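You operate a simulated robot arm through the tools that you are given. There is no shell and no other tool.

Carry out the task below with a simulated robot arm. There is one attempt and no reset: what you move stays moved.

JOB
Set the doser to 0.10 L and run one stroke into the cup.
Fine: the cup rides in the pouch holder; bring the holder back to LOAD and leave the cup in it.

The check looks at the end state, three seconds after you hand in, the way a careful person would. Anything else that was tipped, shoved, dropped, spilled or broken makes it a failure.

ROBOT AND FRAMES
A 7-joint arm with a two-finger parallel gripper, fixed in place. Base frame: the origin is at the foot of the arm, x ahead of it, y to its left, z up. Readings come in m, degrees, newtons and seconds.
With the tool pointing down near the work surface it reaches from about 0.3 to 0.7 m from the base axis. Its first joint turns from -66.0 to 66.0 degrees. Payload 1.57 kg.
The tool frame sits at the grasp point between the pads (the TCP): z along the fingers, y along the line on which they close. The tips reach 0.03 m beyond it. The gripper opens to 0.11 m. The fingers are 0.024 m wide and 0.012 m thick; the gripper's body (0.048 by 0.112 m) begins 0.078 m behind the TCP.
Orientation is that of the tool frame in the base frame, as [roll, pitch, yaw] about the fixed x, y, z axes, in that order (R = Rz(yaw) Ry(pitch) Rx(roll)). With the fingers straight down and closing along the base's y, the tool's x points along the base's -x, its y along +y and its z along -z.

CONTROLS
- The arm moves only by the tool send_rows. Its argument "targets" is a list of rows, each a list of 7 numbers: the gripper command, from -1 (shut) to 1 (fully open), values between in proportion, then the shift along the tool's x, y, z in units of 500 mm (1.0 is 500 mm), then the turn, a rotation vector about the tool's x, y, z in units of 120 degrees (1.0 is 120 degrees). In form: [[claw, dx, dy, dz, wx, wy, wz], ...]. A call has 1 to 20 rows; each row is the pose to reach, as a shift and turn from the pose commanded when the call began, along the tool's axes at that moment. A call with a number of a shift or a turn outside -1 to 1 is refused whole. Rows are played at 5 a second. More than 0.05 m and 8.6 degrees between two rows, or a gripper value outside its range, and nothing of the call is played. Where a pose cannot be reached the arm comes as near as it can. A force on the tool above 50 N (or 10 N above the force at the start of the call, whichever is more), or a blocked arm, ends the call early, and 0.2 s more pass. The fingers move at their own pace (about 0.108 m/s each) and stop on an object; they squeeze with about 43 N. The grip force told is the motor's: it shows also when the fingers shut on nothing. Time passes only in rows, and 0.2 s behind the last, so rows that repeat a pose let the fingers close. It gives the time, the measured TCP pose, the force on the tool (base axes), the opening and the grip force at its end, in the units of the frame above (readings bear some noise), with the torque about the TCP (base axes, N m) and any sound that the robot's microphone picked up, and new pictures: "views" is both (left out), scene, wrist or none.
- Cameras (640 x 400 px; columns grow to the right, rows downward): "scene" is fixed at [0.1711, -0.3978, 1.4187]; the picture's right is [0.69, -0.73, 0.00], its down [-0.27, -0.25, -0.93] and it looks along [0.68, 0.64, -0.37] (base axes); focal length 330 px, centre (320, 200). "wrist" rides on the gripper at [0.07, 0.016, -0.141] in the tool frame; the picture's right is [-0.23, 0.97, 0.00], its down [-0.86, -0.20, -0.48] and it looks along [-0.47, -0.11, 0.88] (tool axes); focal length 222 px, centre (320, 200).
- measure_at(camera, pixels): for up to 12 pixels [column, row] of the newest picture of that camera ("zoom" is the newest enlarged one), the place [x, y, z] in the base frame of the surface seen there, good to about 0.003 m, but the place of the scene camera against the robot may be out by one fixed shift of up to 0.012 m in any direction. No time passes.
- zoom(camera, box): a new picture of the part [left, top, right, bottom] of that camera's present view, enlarged. No time passes.
- finish_job(): hands the job in; it is judged then, once.

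Unless the task says otherwise, let go and move clear before handing in.

The tools are called after "Emit:" as name(argument=value, ...) on one line, values as JSON. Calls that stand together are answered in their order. send_rows: Moves the arm, as the interface text tells. Its arguments: {"type":"object","properties":{"targets":{"type":"array","items":{"type":"array","items":{"type":"number"}}},"views":{"type":"string","enum":["both","scene","wrist","none"]}},"required":["targets"]} The other tools are called the same way: measure_at (camera, pixels) gives the place of the surface under pixels of a picture; zoom (camera, box) takes an enlarged picture of a part of a camera's view; finish_job () hands the job in.

At the start:

```text
clock: 0.0
tcp_pos: [0.3267, 0.0537, 1.3316]
orientation: [180.0, 0.0, 180.0]
ft_force: [0.0, -0.9, 0.3]
torque: [-0.03, 0.02, 0.01]
width: 0.1099
grasp_force: 0.1
```

scene: 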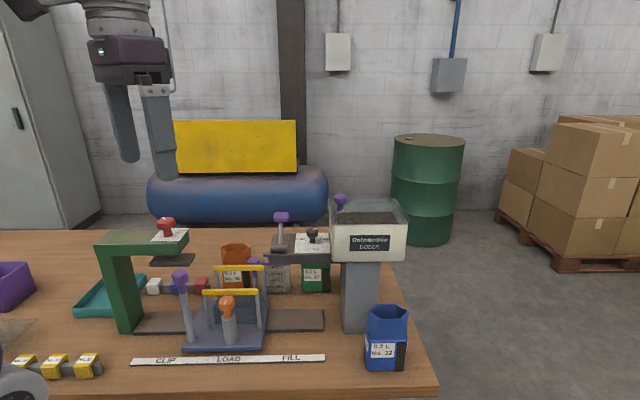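
wrist: 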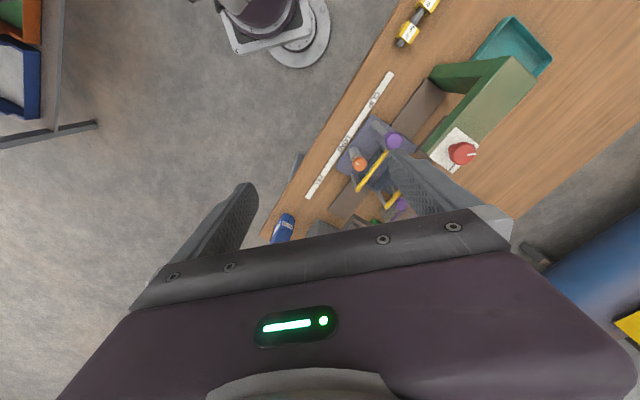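

The scene picture shows a bench with a green clip press (left), a carriage on a rail marked CLIP / LOAD / FILL (around 230,320), and a doser at right (370,240). I'll zoom in on the parts before moving.

Emit:
zoom(camera="scene", box=[260, 180, 420, 280])

Emit:
zoom(camera="scene", box=[120, 250, 340, 380])

Emit:
zoom(camera="scene", box=[0, 200, 220, 400])

Emit:
zoom(camera="scene", box=[200, 190, 340, 300])

Emit:
zoom(camera="scene", box=[320, 260, 440, 390])

```text
4.00 times, centred on (340, 230) of scene
```

zoom: 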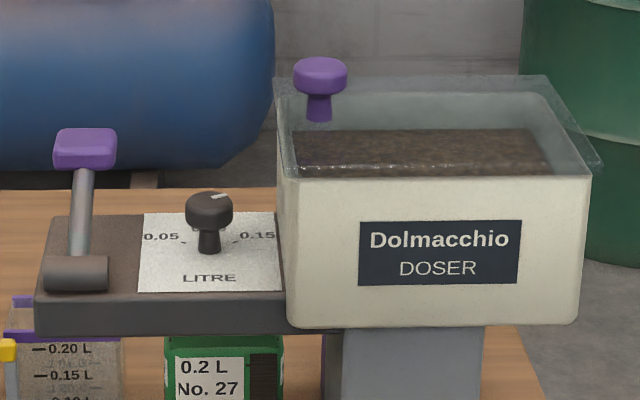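

```text
2.91 times, centred on (230, 315) of scene
```

zoom: 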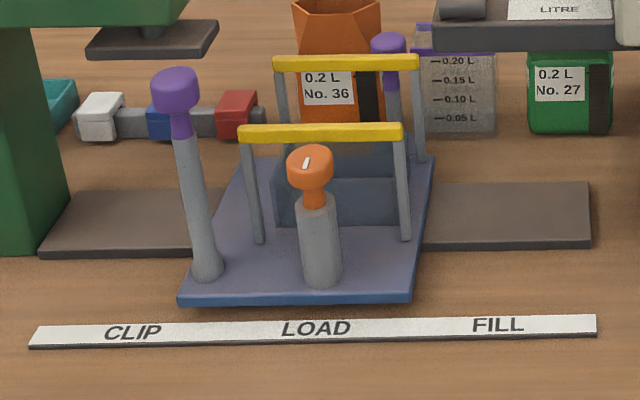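

```text
2.00 times, centred on (110, 300) of scene
```

zoom: 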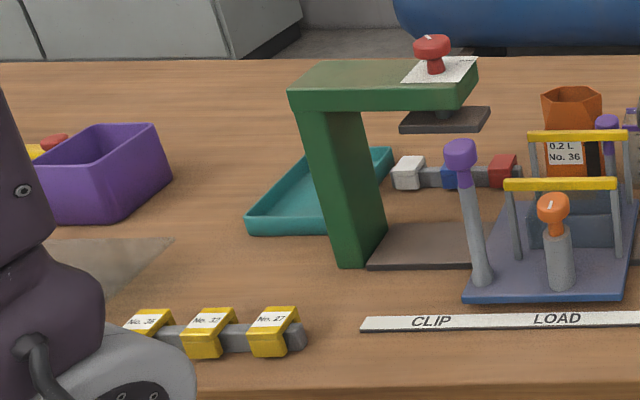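

```text
3.64 times, centred on (270, 245) of scene
```

zoom: 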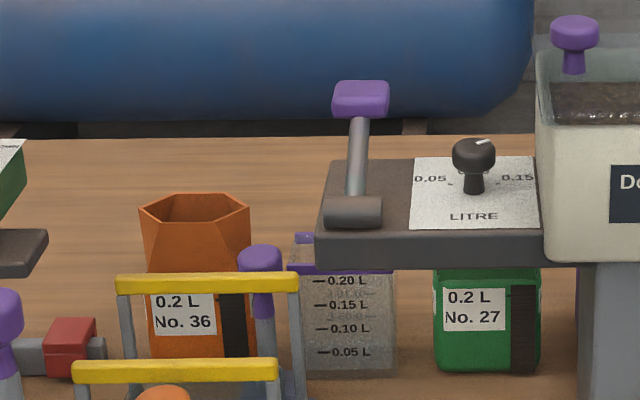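

```text
3.08 times, centred on (380, 325) of scene
```

zoom: 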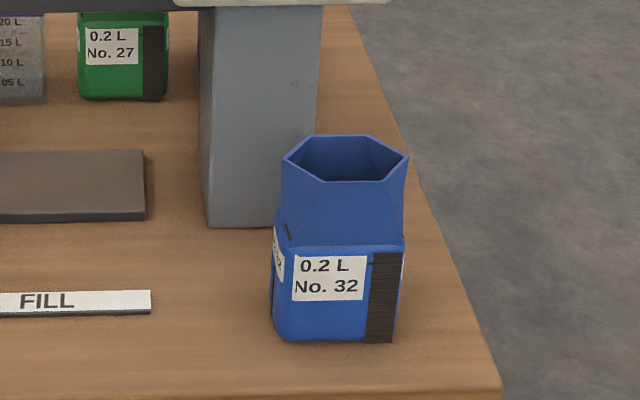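

The zooms show the transparent measuring cup with a purple rim (about 280,278 in the scene), the doser's dial (312,235) with 0.05/…/0.15 marks, the purple lever (281,217), and the carriage with two purple posts and an orange knob. I'll measure key points.

Emit:
measure_at(camera="scene", pixels=[[180, 277], [228, 301], [257, 264], [231, 295], [231, 268], [281, 216], [312, 232], [340, 200], [279, 280], [272, 255], [232, 345], [215, 345]])

Emit:
measure_at(camera="scene", pixels=[[135, 361], [325, 357], [185, 352], [262, 350], [227, 363], [292, 358], [165, 361], [325, 330], [260, 308], [130, 325], [300, 320], [160, 320]])

Emit:
zoom(camera="scene", box=[255, 200, 345, 256])

Emit:
zoom(camera="scene", box=[175, 250, 275, 350])

Emit:
zoom(camera="scene", box=[250, 240, 340, 300])

```text
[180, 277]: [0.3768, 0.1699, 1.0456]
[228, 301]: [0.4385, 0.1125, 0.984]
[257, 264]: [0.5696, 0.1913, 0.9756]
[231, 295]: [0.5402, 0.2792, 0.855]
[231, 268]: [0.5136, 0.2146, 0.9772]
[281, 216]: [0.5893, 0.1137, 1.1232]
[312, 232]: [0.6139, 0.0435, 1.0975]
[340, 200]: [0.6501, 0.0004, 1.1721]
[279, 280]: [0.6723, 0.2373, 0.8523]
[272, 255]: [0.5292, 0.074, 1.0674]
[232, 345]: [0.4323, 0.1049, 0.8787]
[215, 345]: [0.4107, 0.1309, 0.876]
```

```text
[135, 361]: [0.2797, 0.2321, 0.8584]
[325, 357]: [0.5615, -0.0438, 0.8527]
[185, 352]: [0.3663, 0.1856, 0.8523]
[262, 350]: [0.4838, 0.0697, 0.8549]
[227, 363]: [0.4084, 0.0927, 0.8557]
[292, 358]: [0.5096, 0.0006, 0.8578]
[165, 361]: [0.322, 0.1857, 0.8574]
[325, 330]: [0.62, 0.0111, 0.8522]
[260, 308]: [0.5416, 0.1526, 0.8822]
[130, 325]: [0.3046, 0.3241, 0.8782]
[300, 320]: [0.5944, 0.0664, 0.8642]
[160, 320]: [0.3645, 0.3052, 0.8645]
```

```text
7.11 times, centred on (300, 228) of scene
```

zoom: 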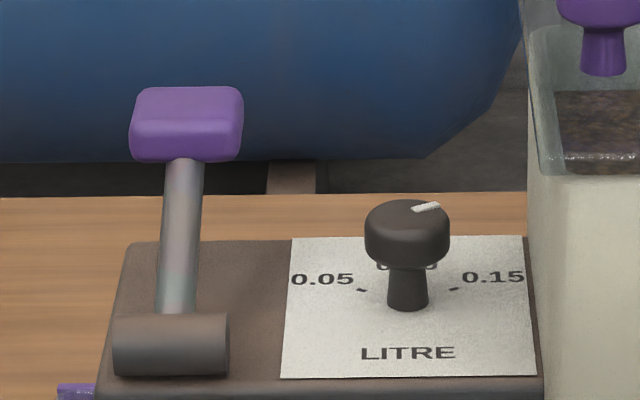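

```text
4.00 times, centred on (225, 300) of scene
```

zoom: 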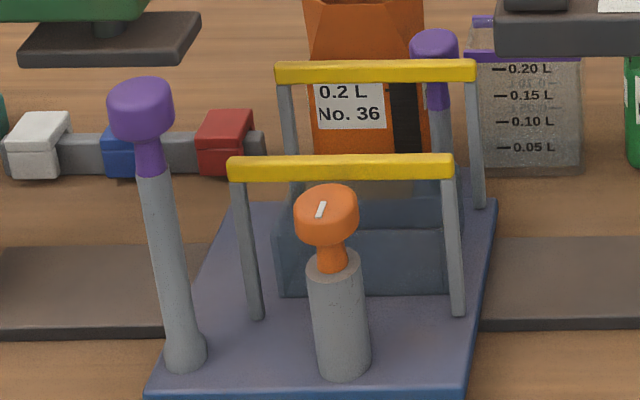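

```text
6.67 times, centred on (295, 270) of scene
```

zoom: 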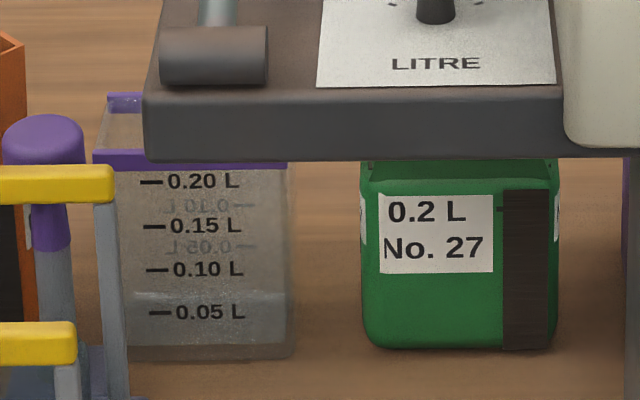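

The carriage is at about (380,160) in the wrist picture and the dial sits behind the gripper; the scene dial index appears to point toward the back-right (0.15 side). I'll zoom on the wrist view before moving.

Emit:
zoom(camera="wrist", box=[290, 60, 450, 240])

Emit:
zoom(camera="wrist", box=[380, 0, 580, 180])

```text
2.22 times, centred on (370, 150) of wrist
```

zoom: 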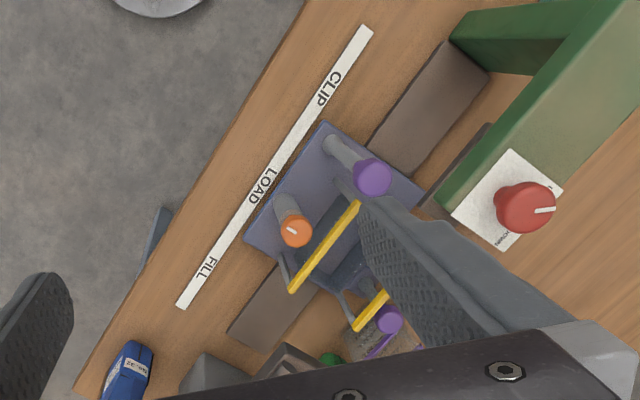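

```text
2.22 times, centred on (480, 90) of wrist
```

zoom: 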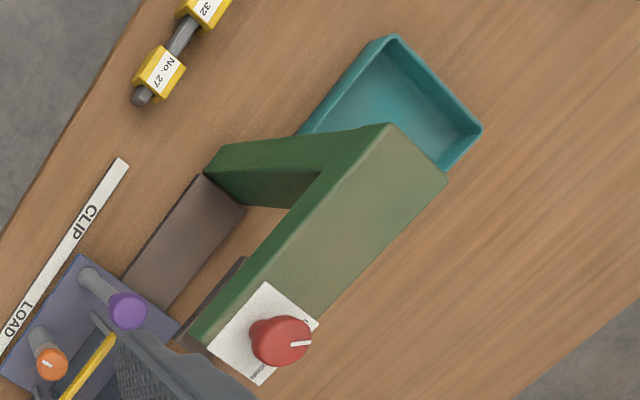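

Next I measure the cup rim (278,264 / 268,255), the rear purple post (256,261), and more points on the carriage and doser.

Emit:
measure_at(camera="scene", pixels=[[278.5, 264], [268.7, 255.3], [288, 264.5], [266, 263.5], [256, 260], [258, 273], [259, 283], [279, 293], [290, 293], [270, 293], [268, 278], [282, 286]])

Emit:
measure_at(camera="scene", pixels=[[312, 246], [299, 239], [326, 239], [315, 229], [282, 238], [275, 250], [340, 250], [360, 280], [355, 325], [330, 262], [180, 320], [182, 341]])

Emit:
measure_at(camera="scene", pixels=[[205, 293], [256, 293], [208, 266], [255, 266], [238, 328], [240, 312], [215, 310], [229, 340], [228, 325], [247, 300], [285, 325], [247, 340]])

```text
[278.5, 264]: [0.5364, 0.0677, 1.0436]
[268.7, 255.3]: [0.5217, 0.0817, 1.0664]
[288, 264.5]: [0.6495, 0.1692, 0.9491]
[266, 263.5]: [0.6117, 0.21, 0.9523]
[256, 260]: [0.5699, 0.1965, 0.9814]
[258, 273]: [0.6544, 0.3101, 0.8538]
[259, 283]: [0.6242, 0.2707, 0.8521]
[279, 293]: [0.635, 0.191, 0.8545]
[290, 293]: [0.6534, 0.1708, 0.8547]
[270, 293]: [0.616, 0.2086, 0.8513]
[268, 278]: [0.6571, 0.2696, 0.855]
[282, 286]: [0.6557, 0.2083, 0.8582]
```

```text
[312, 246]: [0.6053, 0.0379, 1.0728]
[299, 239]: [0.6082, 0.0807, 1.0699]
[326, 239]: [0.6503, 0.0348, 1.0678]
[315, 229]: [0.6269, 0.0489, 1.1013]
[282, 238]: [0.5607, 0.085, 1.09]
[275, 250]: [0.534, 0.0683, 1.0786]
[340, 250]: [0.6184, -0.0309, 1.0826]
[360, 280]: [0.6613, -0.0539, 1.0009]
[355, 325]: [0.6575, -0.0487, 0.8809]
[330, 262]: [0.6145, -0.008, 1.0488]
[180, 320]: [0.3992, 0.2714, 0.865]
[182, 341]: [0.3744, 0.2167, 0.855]
```

```text
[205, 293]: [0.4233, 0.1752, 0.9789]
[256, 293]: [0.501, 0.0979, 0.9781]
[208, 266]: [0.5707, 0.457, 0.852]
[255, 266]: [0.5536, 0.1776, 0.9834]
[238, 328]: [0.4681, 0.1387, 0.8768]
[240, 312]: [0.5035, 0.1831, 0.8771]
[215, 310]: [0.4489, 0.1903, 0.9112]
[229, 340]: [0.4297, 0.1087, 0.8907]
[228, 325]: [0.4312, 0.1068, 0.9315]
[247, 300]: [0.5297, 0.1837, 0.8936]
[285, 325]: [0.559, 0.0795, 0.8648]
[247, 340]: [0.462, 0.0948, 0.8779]
```

The cup's front foot is at about (0.616–0.653, 0.209–0.171) with rim z≈0.95, the carriage is at about (0.46,0.14), and the dial at (0.614,0.044,1.10). I'll move over the carriage with the tool turned in line with the bench to get a close wrist view.

Emit:
send_rows(targets=[[1, -0.048, 0.029, 0.027, 0, 0, -0.063], [1, -0.096, 0.058, 0.054, 0, 0, -0.126], [1, -0.144, 0.087, 0.081, 0, 0, -0.189], [1, -0.191, 0.116, 0.108, 0, 0, -0.252], [1, -0.239, 0.145, 0.135, 0, 0, -0.315], [1, -0.287, 0.173, 0.163, 0, 0, -0.378], [1, -0.287, 0.173, 0.163, 0, 0, -0.378]], views="both")

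```text
clock: 1.6
tcp_pos: [0.4695, 0.1405, 1.2518]
orientation: [-179.9, 0.0, -134.7]
ft_force: [0.0, -0.2, 0.0]
torque: [-0.01, 0.02, -0.02]
width: 0.1102
grasp_force: 0.0
```

scene: 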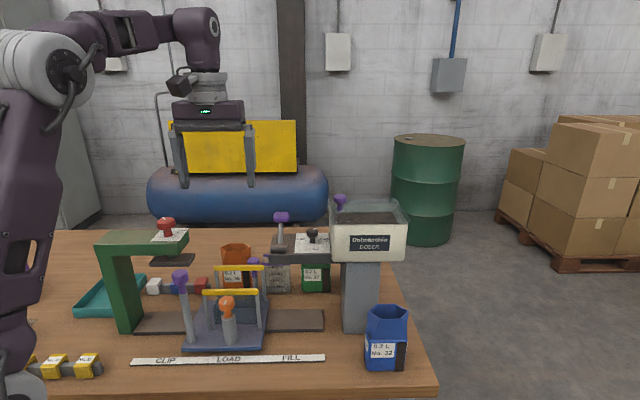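
wrist: 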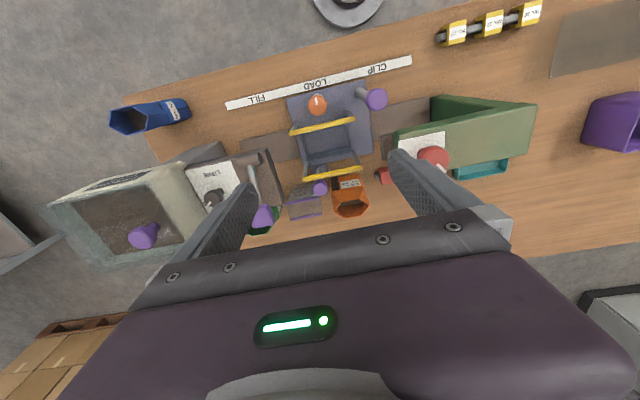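

Emit:
zoom(camera="wrist", box=[240, 60, 400, 160])

Emit:
zoom(camera="wrist", box=[150, 130, 400, 260])

Emit:
zoom(camera="wrist", box=[250, 130, 390, 230])

Emit:
zoom(camera="scene", box=[170, 250, 290, 360])

```text
4.00 times, centred on (320, 110) of wrist
```

zoom: 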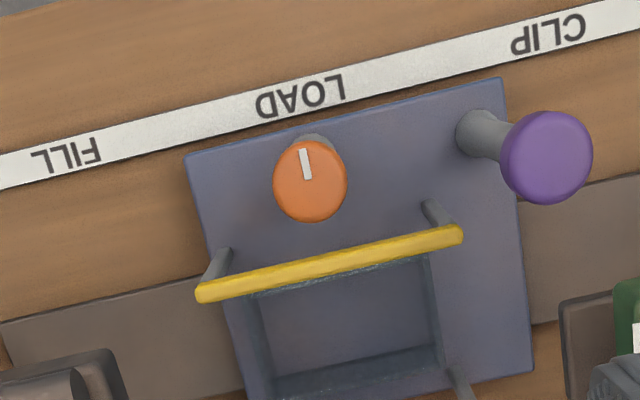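

```text
2.56 times, centred on (275, 195) of wrist
```

zoom: 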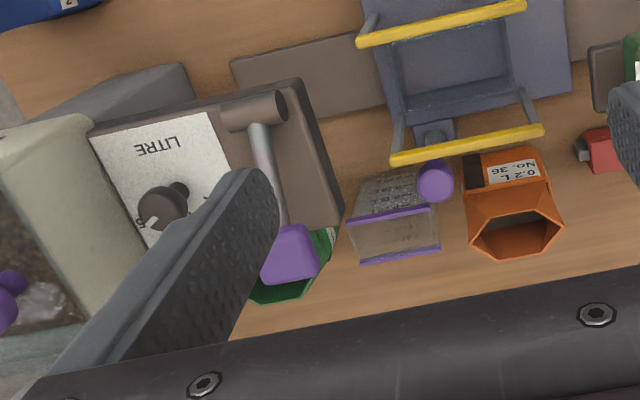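

```text
4.00 times, centred on (320, 180) of wrist
```

zoom: 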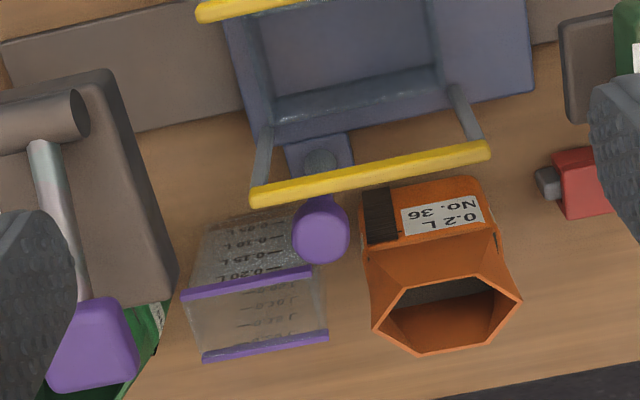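

```text
3.64 times, centred on (230, 305) of scene
```

zoom: 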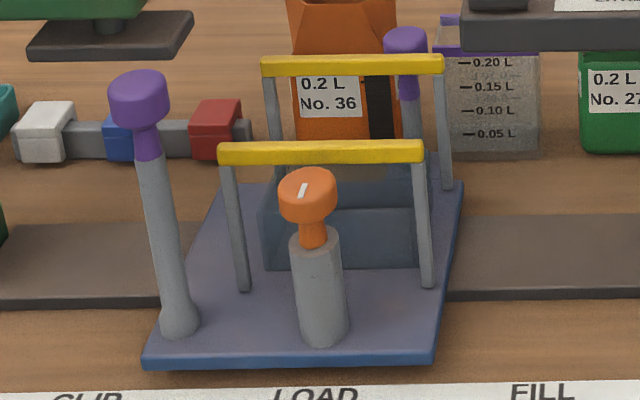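

The wrist zooms show the holder box between two yellow bars, an orange knob in front (mark pointing toward the viewer side), a rear purple knob on a small plate behind the box, and the cup with two purple rim strips. I'll measure these with the wrist camera for accurate positions.

Emit:
measure_at(camera="wrist", pixels=[[317.5, 105], [376.7, 99], [292, 132], [353, 119], [286.5, 101], [364, 81], [372, 152], [316, 178], [369, 168.5], [330, 187], [337, 143], [337, 155]])

Emit:
measure_at(camera="wrist", pixels=[[311.2, 200.7], [298, 203], [326, 198], [303, 218.5], [330, 214], [317, 216.5], [263.3, 229.6], [249.6, 173.7], [213.7, 211], [203, 185], [314, 210], [313, 190]])

Emit:
measure_at(camera="wrist", pixels=[[320, 160], [355, 150], [305, 160], [330, 169], [325, 164], [340, 165], [302, 138], [347, 128], [310, 155], [350, 147], [360, 112], [316, 90]])

```text
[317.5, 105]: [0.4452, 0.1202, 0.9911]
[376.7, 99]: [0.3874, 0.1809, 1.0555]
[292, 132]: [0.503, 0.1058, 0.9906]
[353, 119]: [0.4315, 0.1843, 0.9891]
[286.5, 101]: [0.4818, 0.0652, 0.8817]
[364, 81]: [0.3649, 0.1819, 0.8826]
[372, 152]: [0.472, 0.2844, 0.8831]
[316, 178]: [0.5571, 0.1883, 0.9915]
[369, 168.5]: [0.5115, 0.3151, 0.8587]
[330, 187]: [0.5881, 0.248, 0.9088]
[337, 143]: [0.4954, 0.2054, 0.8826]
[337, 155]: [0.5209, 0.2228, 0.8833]
```

```text
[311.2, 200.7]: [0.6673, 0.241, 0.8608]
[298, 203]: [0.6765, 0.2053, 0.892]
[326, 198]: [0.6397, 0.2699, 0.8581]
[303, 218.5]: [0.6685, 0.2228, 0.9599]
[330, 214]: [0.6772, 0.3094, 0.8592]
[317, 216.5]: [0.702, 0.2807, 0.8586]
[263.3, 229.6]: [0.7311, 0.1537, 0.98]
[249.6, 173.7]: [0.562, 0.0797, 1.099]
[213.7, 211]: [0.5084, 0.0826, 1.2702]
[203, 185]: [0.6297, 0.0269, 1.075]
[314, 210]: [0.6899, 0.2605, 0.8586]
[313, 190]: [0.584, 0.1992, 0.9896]
```

```text
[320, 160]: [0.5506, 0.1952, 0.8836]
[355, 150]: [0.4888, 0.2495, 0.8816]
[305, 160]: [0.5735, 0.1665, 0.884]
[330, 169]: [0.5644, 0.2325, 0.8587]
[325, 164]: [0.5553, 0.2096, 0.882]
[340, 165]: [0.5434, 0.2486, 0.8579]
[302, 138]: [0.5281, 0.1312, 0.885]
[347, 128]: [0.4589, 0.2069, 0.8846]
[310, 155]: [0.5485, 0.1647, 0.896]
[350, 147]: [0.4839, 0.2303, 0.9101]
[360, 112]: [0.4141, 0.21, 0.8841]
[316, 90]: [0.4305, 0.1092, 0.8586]
```

The zoom boxes were padded, so some of my pixels were off by about 10 columns; corrected, the cup centre is near (0.649,0.209) and about 0.07 x 0.047 across. I'll move above the doser's dial and lever for a close look.

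Emit:
send_rows(targets=[[1, -0.019, -0.073, -0.019, 0, 0, 0], [1, -0.038, -0.146, -0.038, 0, 0, 0], [1, -0.057, -0.22, -0.057, 0, 0, 0], [1, -0.0764, -0.2928, -0.076, 0, 0, 0], [1, -0.0764, -0.2928, -0.076, 0, 0, 0]], views="wrist")

Emit:
zoom(camera="wrist", box=[240, 60, 400, 160])

Emit:
zoom(camera="wrist", box=[340, 100, 500, 200])

```text
clock: 2.8
tcp_pos: [0.5498, 0.029, 1.2579]
orientation: [-180.0, 0.0, -134.6]
ft_force: [-0.1, -2.4, 0.4]
torque: [0.25, 0.04, -0.01]
width: 0.1098
grasp_force: 0.2
out of reach, approached as far as the arm can: row 2, 3, 4, 5
```

wrist: 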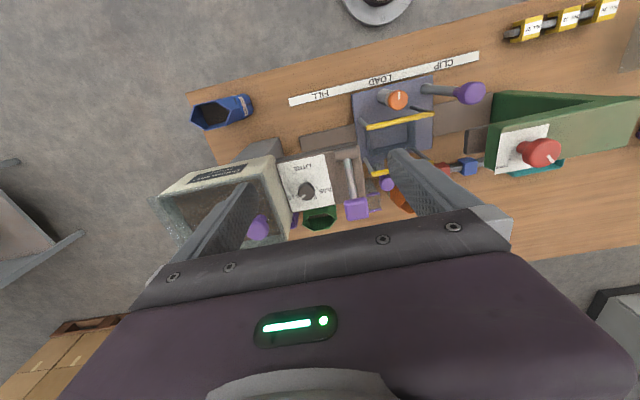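

```text
4.00 times, centred on (320, 110) of wrist
```

zoom: 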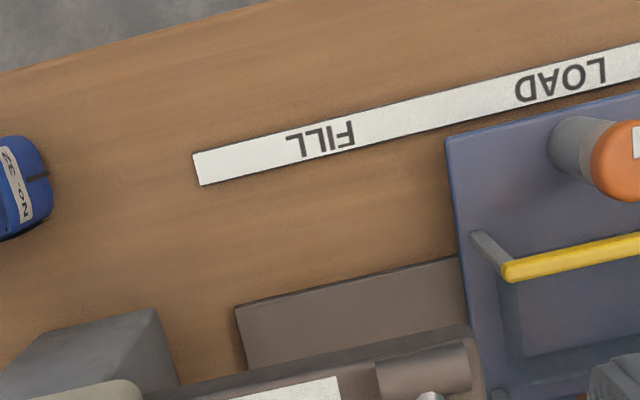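

```text
4.00 times, centred on (420, 150) of wrist
```

zoom: 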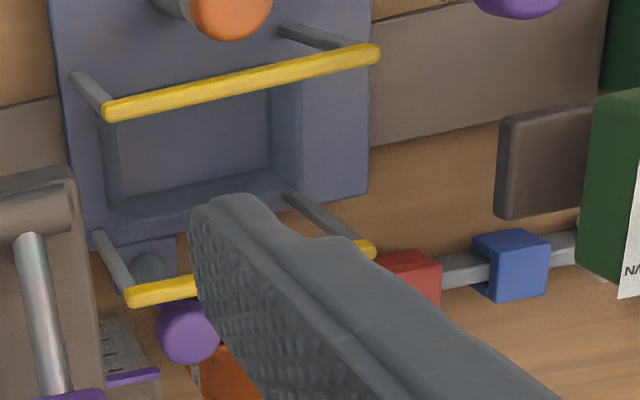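

At this height the reach ends near r=0.55; the dial (307,190) and lever (355,180) are visible. I'll zoom on them.

Emit:
zoom(camera="wrist", box=[270, 140, 390, 215])

Emit:
measure_at(camera="wrist", pixels=[[307, 188], [357, 211], [348, 160], [352, 185], [258, 228], [388, 184], [375, 200], [375, 195], [316, 213], [283, 163], [318, 157], [333, 209]])

Emit:
zoom(camera="wrist", box=[480, 110, 600, 185])

```text
5.33 times, centred on (330, 178) of wrist
```

zoom: 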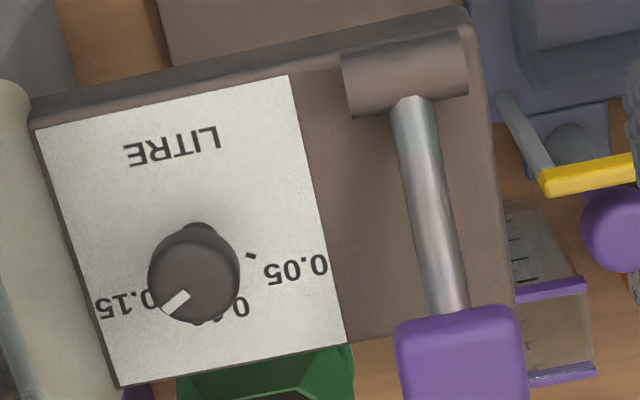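

```text
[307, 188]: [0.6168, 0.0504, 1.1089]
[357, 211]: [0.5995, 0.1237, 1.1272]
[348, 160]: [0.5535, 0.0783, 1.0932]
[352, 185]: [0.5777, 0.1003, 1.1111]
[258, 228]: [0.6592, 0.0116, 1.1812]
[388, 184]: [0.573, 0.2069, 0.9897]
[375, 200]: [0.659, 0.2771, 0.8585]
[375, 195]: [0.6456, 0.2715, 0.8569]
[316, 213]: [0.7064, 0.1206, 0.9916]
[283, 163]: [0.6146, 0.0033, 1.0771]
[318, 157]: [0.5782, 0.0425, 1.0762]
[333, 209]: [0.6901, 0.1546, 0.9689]
```

```text
5.33 times, centred on (540, 148) of wrist
```

zoom: 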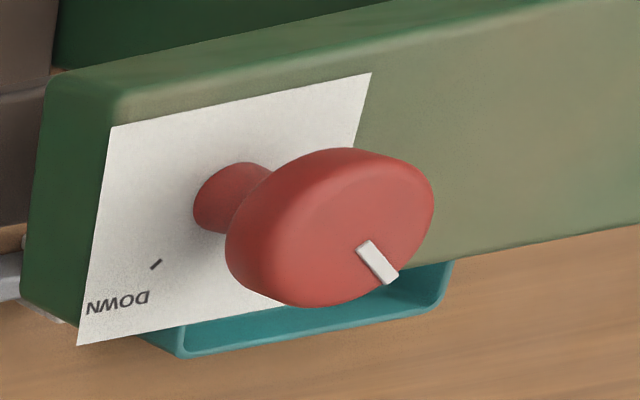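

The dial plate shows 0.05 to the left, 0.10 at the back and 0.15 to the right, and the white mark points near the 0.15 side; knob centre is (0.617,0.050,1.109). Next I move over the holder and cup for a close look.

Emit:
send_rows(targets=[[1, -0.0407, 0.0539, 0.029, 0, 0, 0], [1, -0.0814, 0.1077, 0.058, 0, 0, 0], [1, -0.1221, 0.1616, 0.087, 0, 0, 0], [1, -0.1628, 0.2154, 0.116, 0, 0, 0], [1, -0.1628, 0.2154, 0.116, 0, 0, 0]], views="wrist")

Emit:
zoom(camera="wrist", box=[240, 60, 400, 160])

Emit:
zoom(camera="wrist", box=[240, 130, 400, 230])

```text
clock: 4.0
tcp_pos: [0.5318, 0.1617, 1.1998]
orientation: [-180.0, 0.0, -134.6]
ft_force: [-0.3, -0.3, 0.1]
torque: [0.03, -0.01, -0.03]
width: 0.1099
grasp_force: 0.0
```

wrist: 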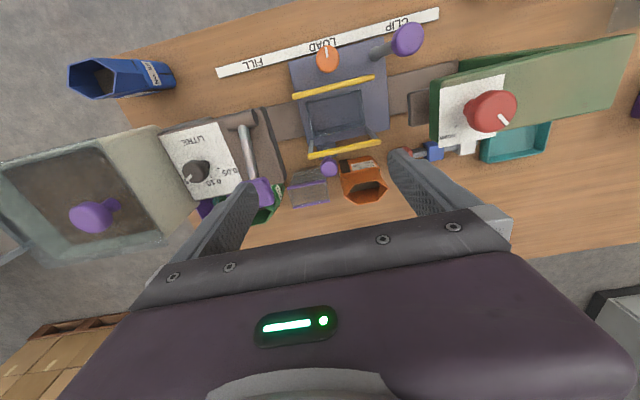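

```text
4.00 times, centred on (320, 110) of wrist
```

zoom: 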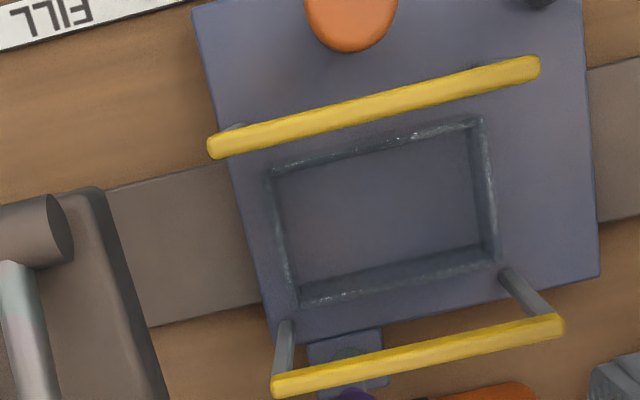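

```text
4.00 times, centred on (320, 180) of wrist
```

zoom: 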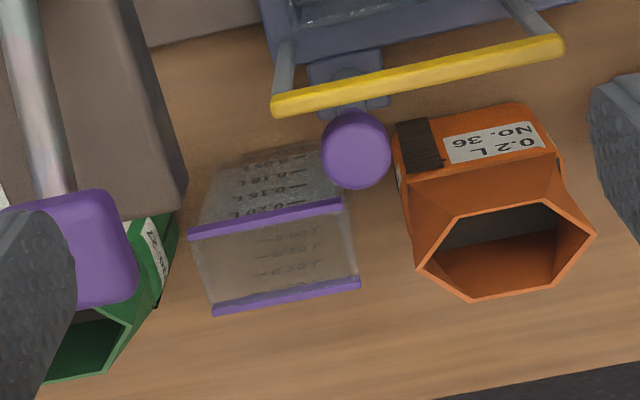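

The close view gives the holder box inside as about u 0.187–0.276, v 0.453–0.511 (bench axes), and the cup rim about 0.072 x 0.046 centred at (0.650,0.209). The wrist camera would come close to the doser lever knob (265,195) in this yaw, so I'll turn the tool by 180° here in free space, first 120°.

Emit:
measure_at(camera="wrist", pixels=[[306, 184.8], [311, 204], [290, 187.8], [322, 182], [296, 207], [327, 201.5], [329, 167], [344.5, 196], [338, 168], [262, 190], [246, 118], [197, 170]])

Emit:
zoom(camera="wrist", box=[150, 110, 310, 210])

Emit:
send_rows(targets=[[1, 0, 0, 0, 0, 0, 0.0667], [1, 0, 0, 0, 0, 0, 0.1333], [1, 0, 0, 0, 0, 0, 0.2], [1, 0, 0, 0, 0, 0, 0.2667], [1, 0, 0, 0, 0, 0, 0.3333], [1, 0, 0, 0, 0, 0, 0.4], [1, 0, 0, 0, 0, 0, 0.4667], [1, 0, 0, 0, 0, 0, 0.5333], [1, 0, 0, 0, 0, 0, 0.6], [1, 0, 0, 0, 0, 0, 0.6667], [1, 0, 0, 0, 0, 0, 0.7333], [1, 0, 0, 0, 0, 0, 0.8], [1, 0, 0, 0, 0, 0, 0.8667], [1, 0, 0, 0, 0, 0, 0.9333], [1, 0, 0, 0, 0, 0, 1.0]], views="both")

```text
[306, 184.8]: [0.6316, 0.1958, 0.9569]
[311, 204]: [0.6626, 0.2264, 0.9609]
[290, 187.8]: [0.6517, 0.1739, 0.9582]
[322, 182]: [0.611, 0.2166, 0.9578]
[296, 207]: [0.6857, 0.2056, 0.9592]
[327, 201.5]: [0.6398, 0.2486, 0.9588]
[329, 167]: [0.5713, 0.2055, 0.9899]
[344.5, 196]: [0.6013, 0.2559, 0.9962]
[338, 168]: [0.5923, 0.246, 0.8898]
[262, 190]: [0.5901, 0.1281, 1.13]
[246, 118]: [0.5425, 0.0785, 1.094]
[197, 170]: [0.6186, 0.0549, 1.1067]
```

```text
4.00 times, centred on (230, 160) of wrist
```

zoom: 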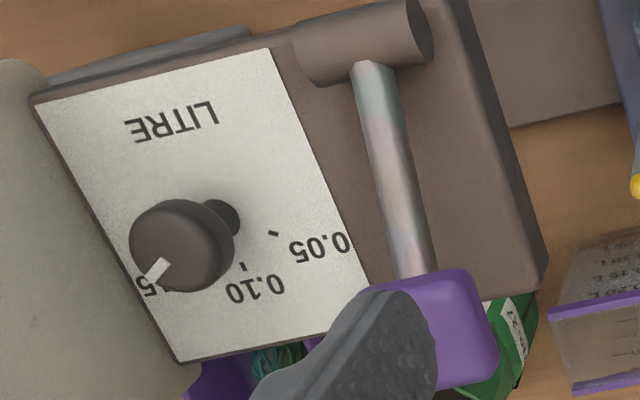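

```text
clock: 7.2
tcp_pos: [0.5321, 0.1609, 1.1999]
orientation: [179.9, -0.1, 105.2]
ft_force: [-0.8, 0.1, 0.1]
torque: [0.0, -0.01, 0.02]
width: 0.1101
grasp_force: 0.1
```

scene: 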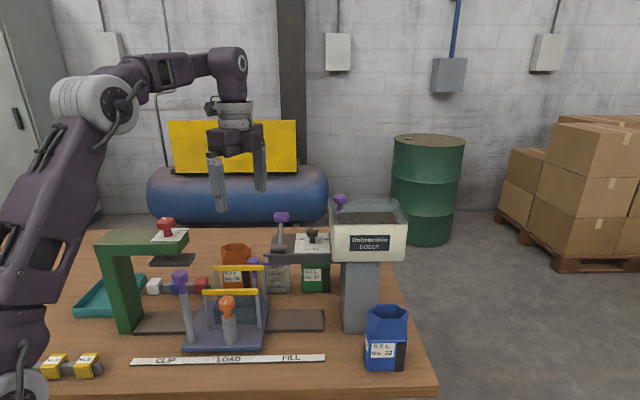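
wrist: 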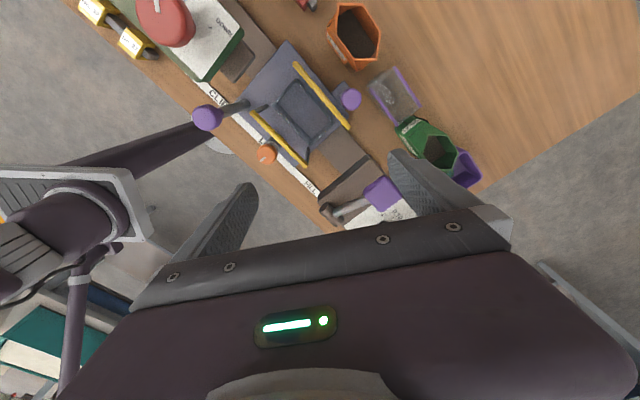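

The arm turned freely to yaw 105°. I'll turn the remaining 60° so the camera sits on the far side of the bench.

Emit:
send_rows(targets=[[0.5, 0, 0, 0, 0, 0, 0.0667], [0.5, 0, 0, 0, 0, 0, 0.1333], [0.5, 0, 0, 0, 0, 0, 0.2], [0.5, 0, 0, 0, 0, 0, 0.2667], [0.5, 0, 0, 0, 0, 0, 0.3333], [0.5, 0, 0, 0, 0, 0, 0.4], [0.5, 0, 0, 0, 0, 0, 0.4517], [0.5, 0, 0, 0, 0, 0, 0.5017], [0.5, 0, 0, 0, 0, 0, 0.5017]], views="both")

```text
clock: 9.2
tcp_pos: [0.5304, 0.1615, 1.1998]
orientation: [180.0, 0.0, 45.1]
ft_force: [-0.8, 0.1, 0.1]
torque: [0.0, -0.03, 0.01]
width: 0.0826
grasp_force: 0.2
```

scene: 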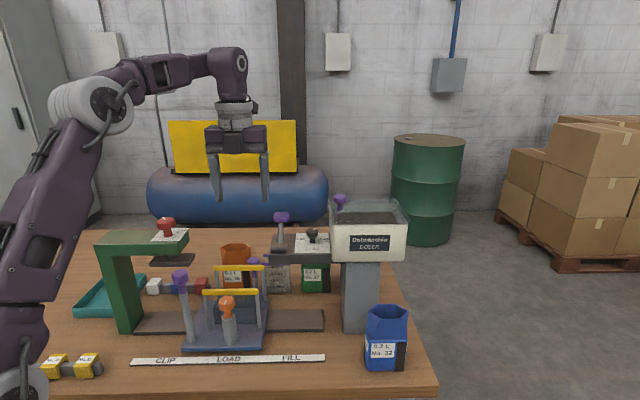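
wrist: 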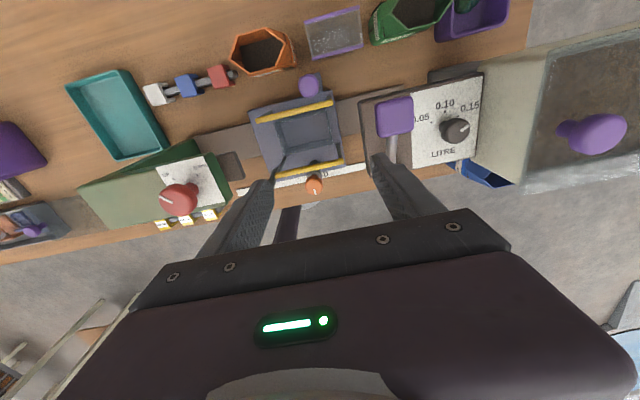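

Yaw is now 45°, with opening 0.083, and the dial (457,130) is now seen from the back. Let me zoom on the dial and the cup from this side.

Emit:
zoom(camera="wrist", box=[380, 70, 500, 170])

Emit:
zoom(camera="wrist", box=[230, 0, 390, 100])

Emit:
zoom(camera="wrist", box=[240, 70, 400, 190])

Emit:
measure_at(camera="wrist", pixels=[[311, 84], [315, 184], [295, 113], [295, 165], [394, 116], [457, 129], [322, 14], [445, 104], [597, 130], [262, 47], [335, 30], [378, 100]])

```text
4.00 times, centred on (440, 120) of wrist
```

zoom: 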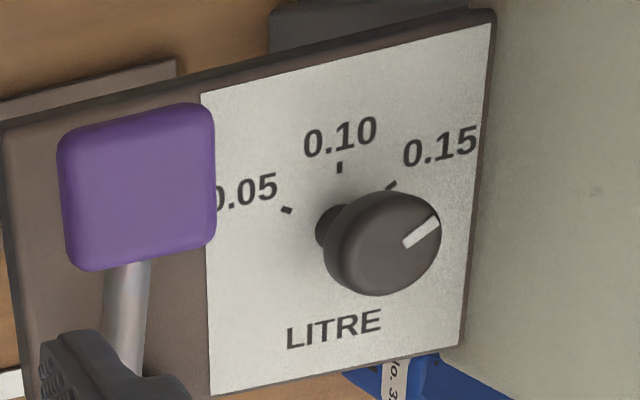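

```text
4.00 times, centred on (310, 50) of wrist
```

zoom: 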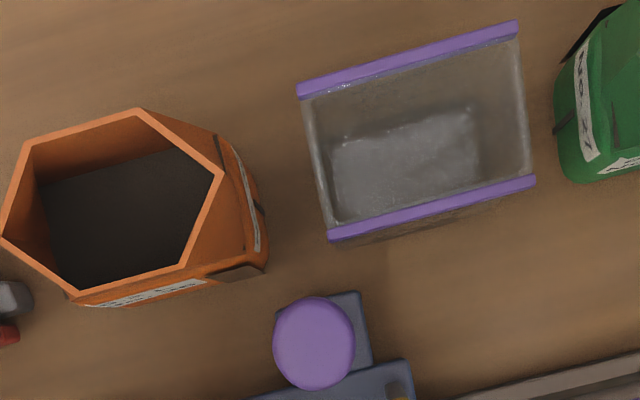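

```text
3.33 times, centred on (320, 130) of wrist
```

zoom: 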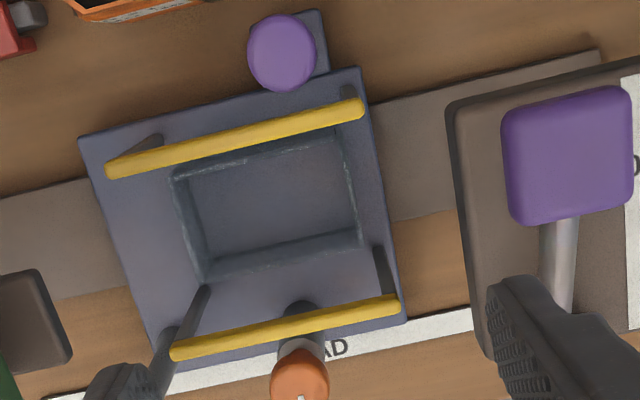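

```text
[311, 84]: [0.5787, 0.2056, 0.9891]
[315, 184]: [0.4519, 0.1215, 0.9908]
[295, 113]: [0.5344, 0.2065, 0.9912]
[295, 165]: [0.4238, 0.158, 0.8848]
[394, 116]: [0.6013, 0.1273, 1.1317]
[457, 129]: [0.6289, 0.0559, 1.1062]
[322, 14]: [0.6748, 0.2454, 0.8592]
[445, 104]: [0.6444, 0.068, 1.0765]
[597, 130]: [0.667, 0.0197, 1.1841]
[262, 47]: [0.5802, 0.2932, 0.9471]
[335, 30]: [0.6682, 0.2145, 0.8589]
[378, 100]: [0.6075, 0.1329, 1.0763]
```

The cup (320,30) is free of overhead parts, the rear purple knob (311,84) tops out at z 0.99 and the orange pouch at z 0.996 sits about 1 cm clear of where a finger must go. I'll move behind the slab, staying left of the lever, to above the cup.

Emit:
send_rows(targets=[[0.5, 0.0516, -0.02, 0.06, 0, 0, 0], [0.5, 0.1116, -0.02, 0.12, 0, 0, 0], [0.5, 0.1716, -0.02, 0.18, 0, 0, 0], [0.5, 0.2016, -0.02, 0.25, 0, 0, 0], [0.5, 0.2016, 0.0382, 0.28, 0, 0, 0], [0.5, 0.2016, 0.0962, 0.31, 0, 0, 0], [0.5, 0.2016, 0.0962, 0.31, 0, 0, 0]], views="both")

```text
clock: 10.8
tcp_pos: [0.6373, 0.199, 1.0442]
orientation: [179.9, 0.0, 45.2]
ft_force: [-0.5, 0.1, 0.0]
torque: [0.02, 0.02, 0.02]
width: 0.0825
grasp_force: 0.0
```

scene: 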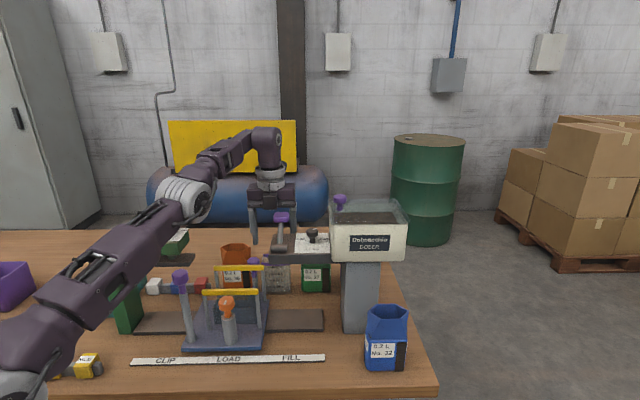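
wrist: 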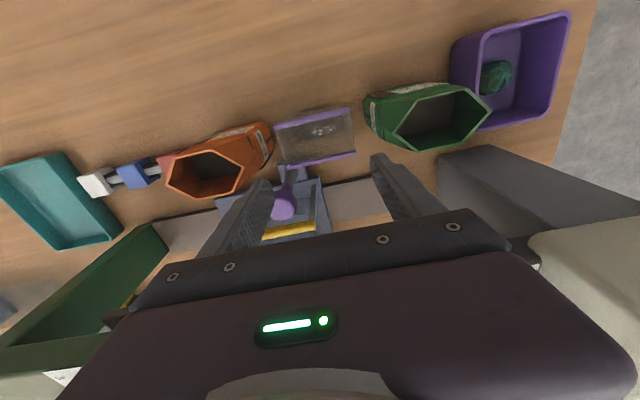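

Reached (0.637,0.199,1.044) with no contact; the cup's two rim strips are at (312,118) and (318,160). I'll measure them from here to refine the grasp.

Emit:
zoom(camera="wrist", box=[240, 90, 400, 190])

Emit:
measure_at(camera="wrist", pixels=[[280, 126], [313, 118], [345, 111], [292, 166], [318, 161], [350, 154], [240, 196], [262, 150], [283, 205], [373, 115], [320, 140], [230, 160]])

```text
4.00 times, centred on (320, 140) of wrist
```

zoom: 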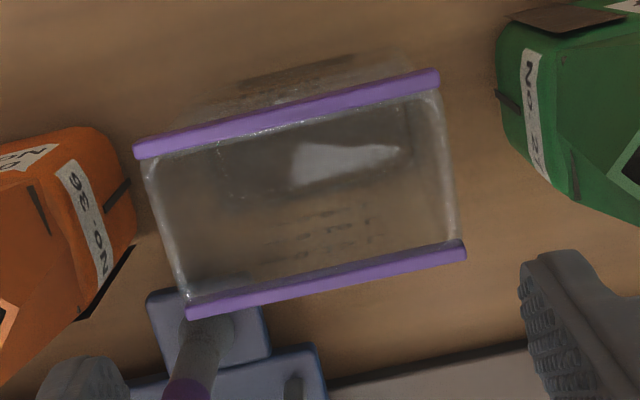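

```text
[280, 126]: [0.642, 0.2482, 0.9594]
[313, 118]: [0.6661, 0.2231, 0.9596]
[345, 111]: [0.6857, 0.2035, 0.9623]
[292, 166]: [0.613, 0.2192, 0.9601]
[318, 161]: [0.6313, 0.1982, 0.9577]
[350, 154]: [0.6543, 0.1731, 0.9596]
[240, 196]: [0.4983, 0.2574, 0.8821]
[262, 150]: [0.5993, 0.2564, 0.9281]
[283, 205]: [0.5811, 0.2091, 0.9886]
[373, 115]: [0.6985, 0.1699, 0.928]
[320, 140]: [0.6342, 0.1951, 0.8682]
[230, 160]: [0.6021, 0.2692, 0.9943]
```

The rim strips put the cup centre at u=0.3095, v=0.608, which the TCP matches in u. I'll descend with a slight backward shift to straddle the cup, checking before closing.

Emit:
send_rows(targets=[[0.5, 0.0083, 0, 0.057, 0, 0, 0], [0.5, 0.0166, 0, 0.114, 0, 0, 0], [0.5, 0.025, 0, 0.171, 0, 0, 0], [0.5, 0.0332, 0, 0.228, 0, 0, 0], [0.5, 0.0332, 0, 0.228, 0, 0, 0]], views="both")

Emit:
zoom(camera="wrist", box=[220, 120, 420, 245])

Emit:
zoom(camera="scene", box=[220, 180, 340, 300])

```text
clock: 12.0
tcp_pos: [0.6484, 0.2111, 0.929]
orientation: [-180.0, -0.1, 45.2]
ft_force: [-0.1, 0.9, -0.1]
torque: [0.01, -0.02, -0.01]
width: 0.0826
grasp_force: 0.1
```

scene: 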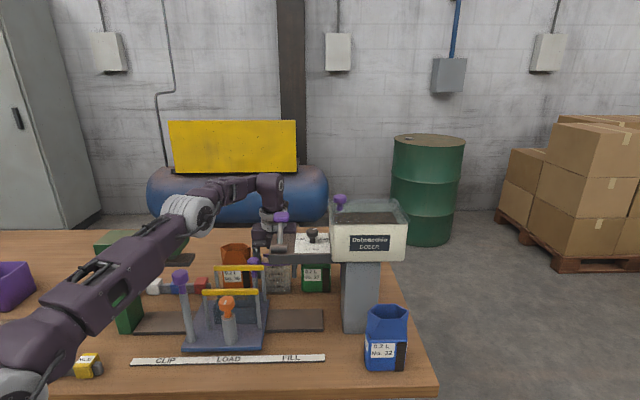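
wrist: 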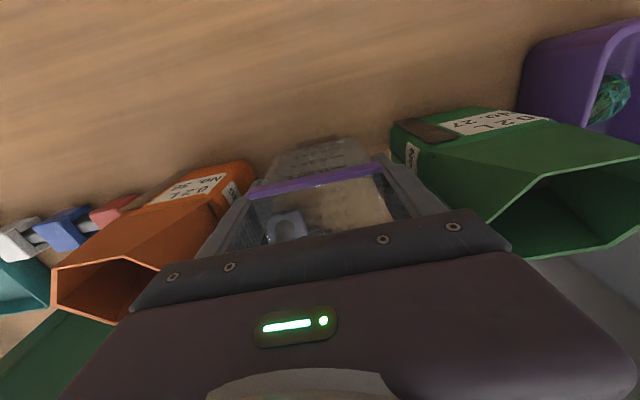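

```text
3.20 times, centred on (320, 182) of wrist
```

zoom: 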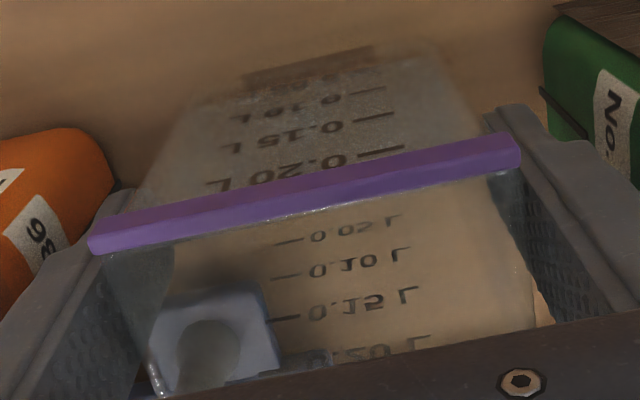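

```text
3.33 times, centred on (280, 240) of scene
```

zoom: 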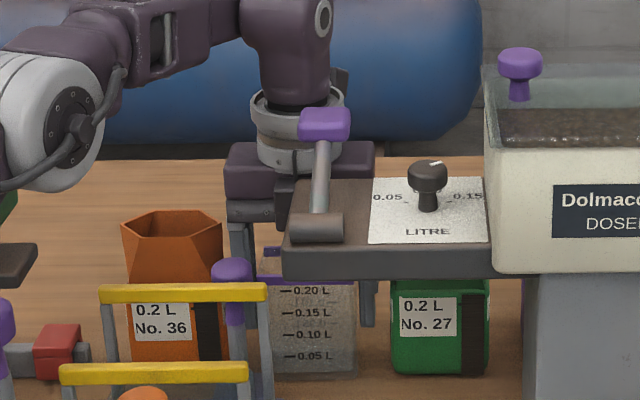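

The fingers straddle the cup with no contact force, the purple back strip sits between the pads (320,180). I'll close the gripper.

Emit:
send_rows(targets=[[0.3, 0, 0, 0, 0, 0, 0], [0, 0, 0, 0, 0, 0, 0], [-0.5, 0, 0, 0, 0, 0, 0], [-1, 0, 0, 0, 0, 0, 0], [-1, 0, 0, 0, 0, 0, 0]], views="wrist")

Emit:
zoom(camera="wrist", box=[220, 120, 420, 245])

```text
clock: 13.2
tcp_pos: [0.648, 0.211, 0.93]
orientation: [-180.0, 0.0, 45.2]
ft_force: [-0.3, -0.3, -0.1]
torque: [0.0, -0.02, -0.03]
width: 0.0753
grasp_force: 42.7
```

wrist: 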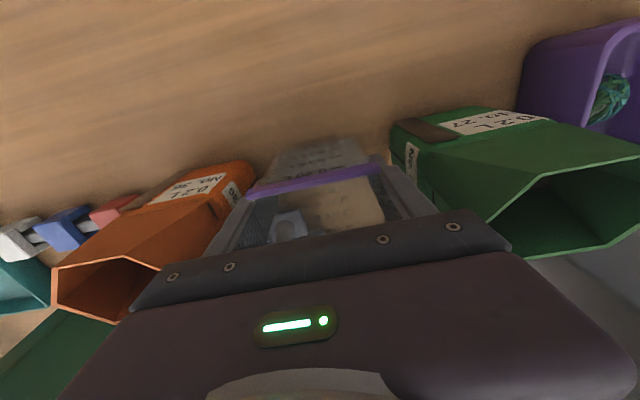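

```text
3.20 times, centred on (320, 182) of wrist
```

zoom: 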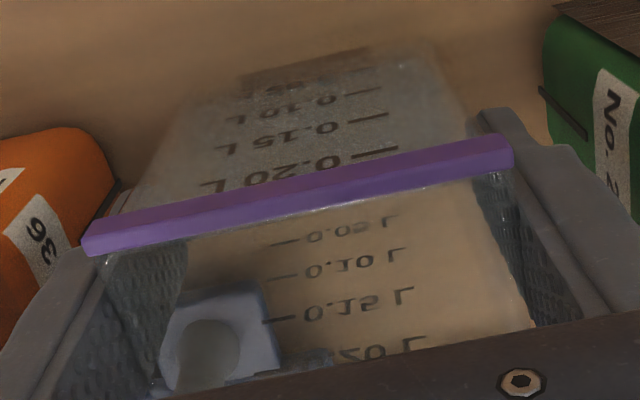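

The cup is gripped (width 0.075, 42.7 N). I'll lift it, keep behind the slab, then carry it over to above the holder box at about (u 0.229, v 0.480).

Emit:
send_rows(targets=[[-1, 0, 0, 0.0, 0, 0, 0], [-1, 0, 0, -0.04, 0, 0, 0], [-1, -0.014, 0, -0.1, 0, 0, 0], [-1, -0.03, 0, -0.16, 0, 0, 0], [-1, -0.034, 0, -0.22, 0, 0, 0], [-1, -0.038, -0.018, -0.25, 0, 0, 0], [-1, -0.038, -0.048, -0.29, 0, 0, 0], [-1, -0.044, -0.088, -0.33, 0, 0, 0], [-1, -0.044, -0.088, -0.33, 0, 0, 0]], views="both")

```text
clock: 15.2
tcp_pos: [0.5996, 0.2253, 1.0941]
orientation: [-179.9, 0.0, 45.3]
ft_force: [-0.4, -0.4, 0.2]
torque: [0.02, 0.02, -0.04]
width: 0.0752
grasp_force: 43.2
```

scene: 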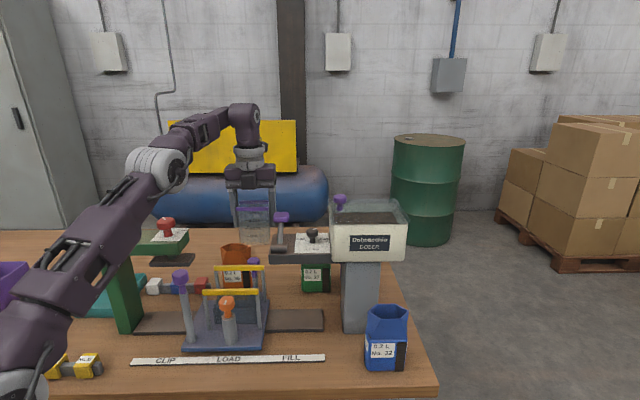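
wrist: 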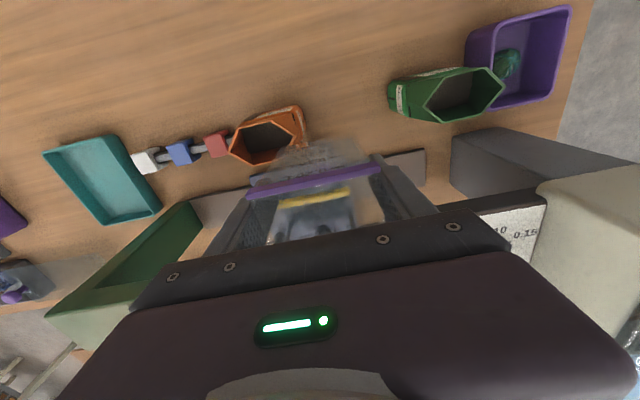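

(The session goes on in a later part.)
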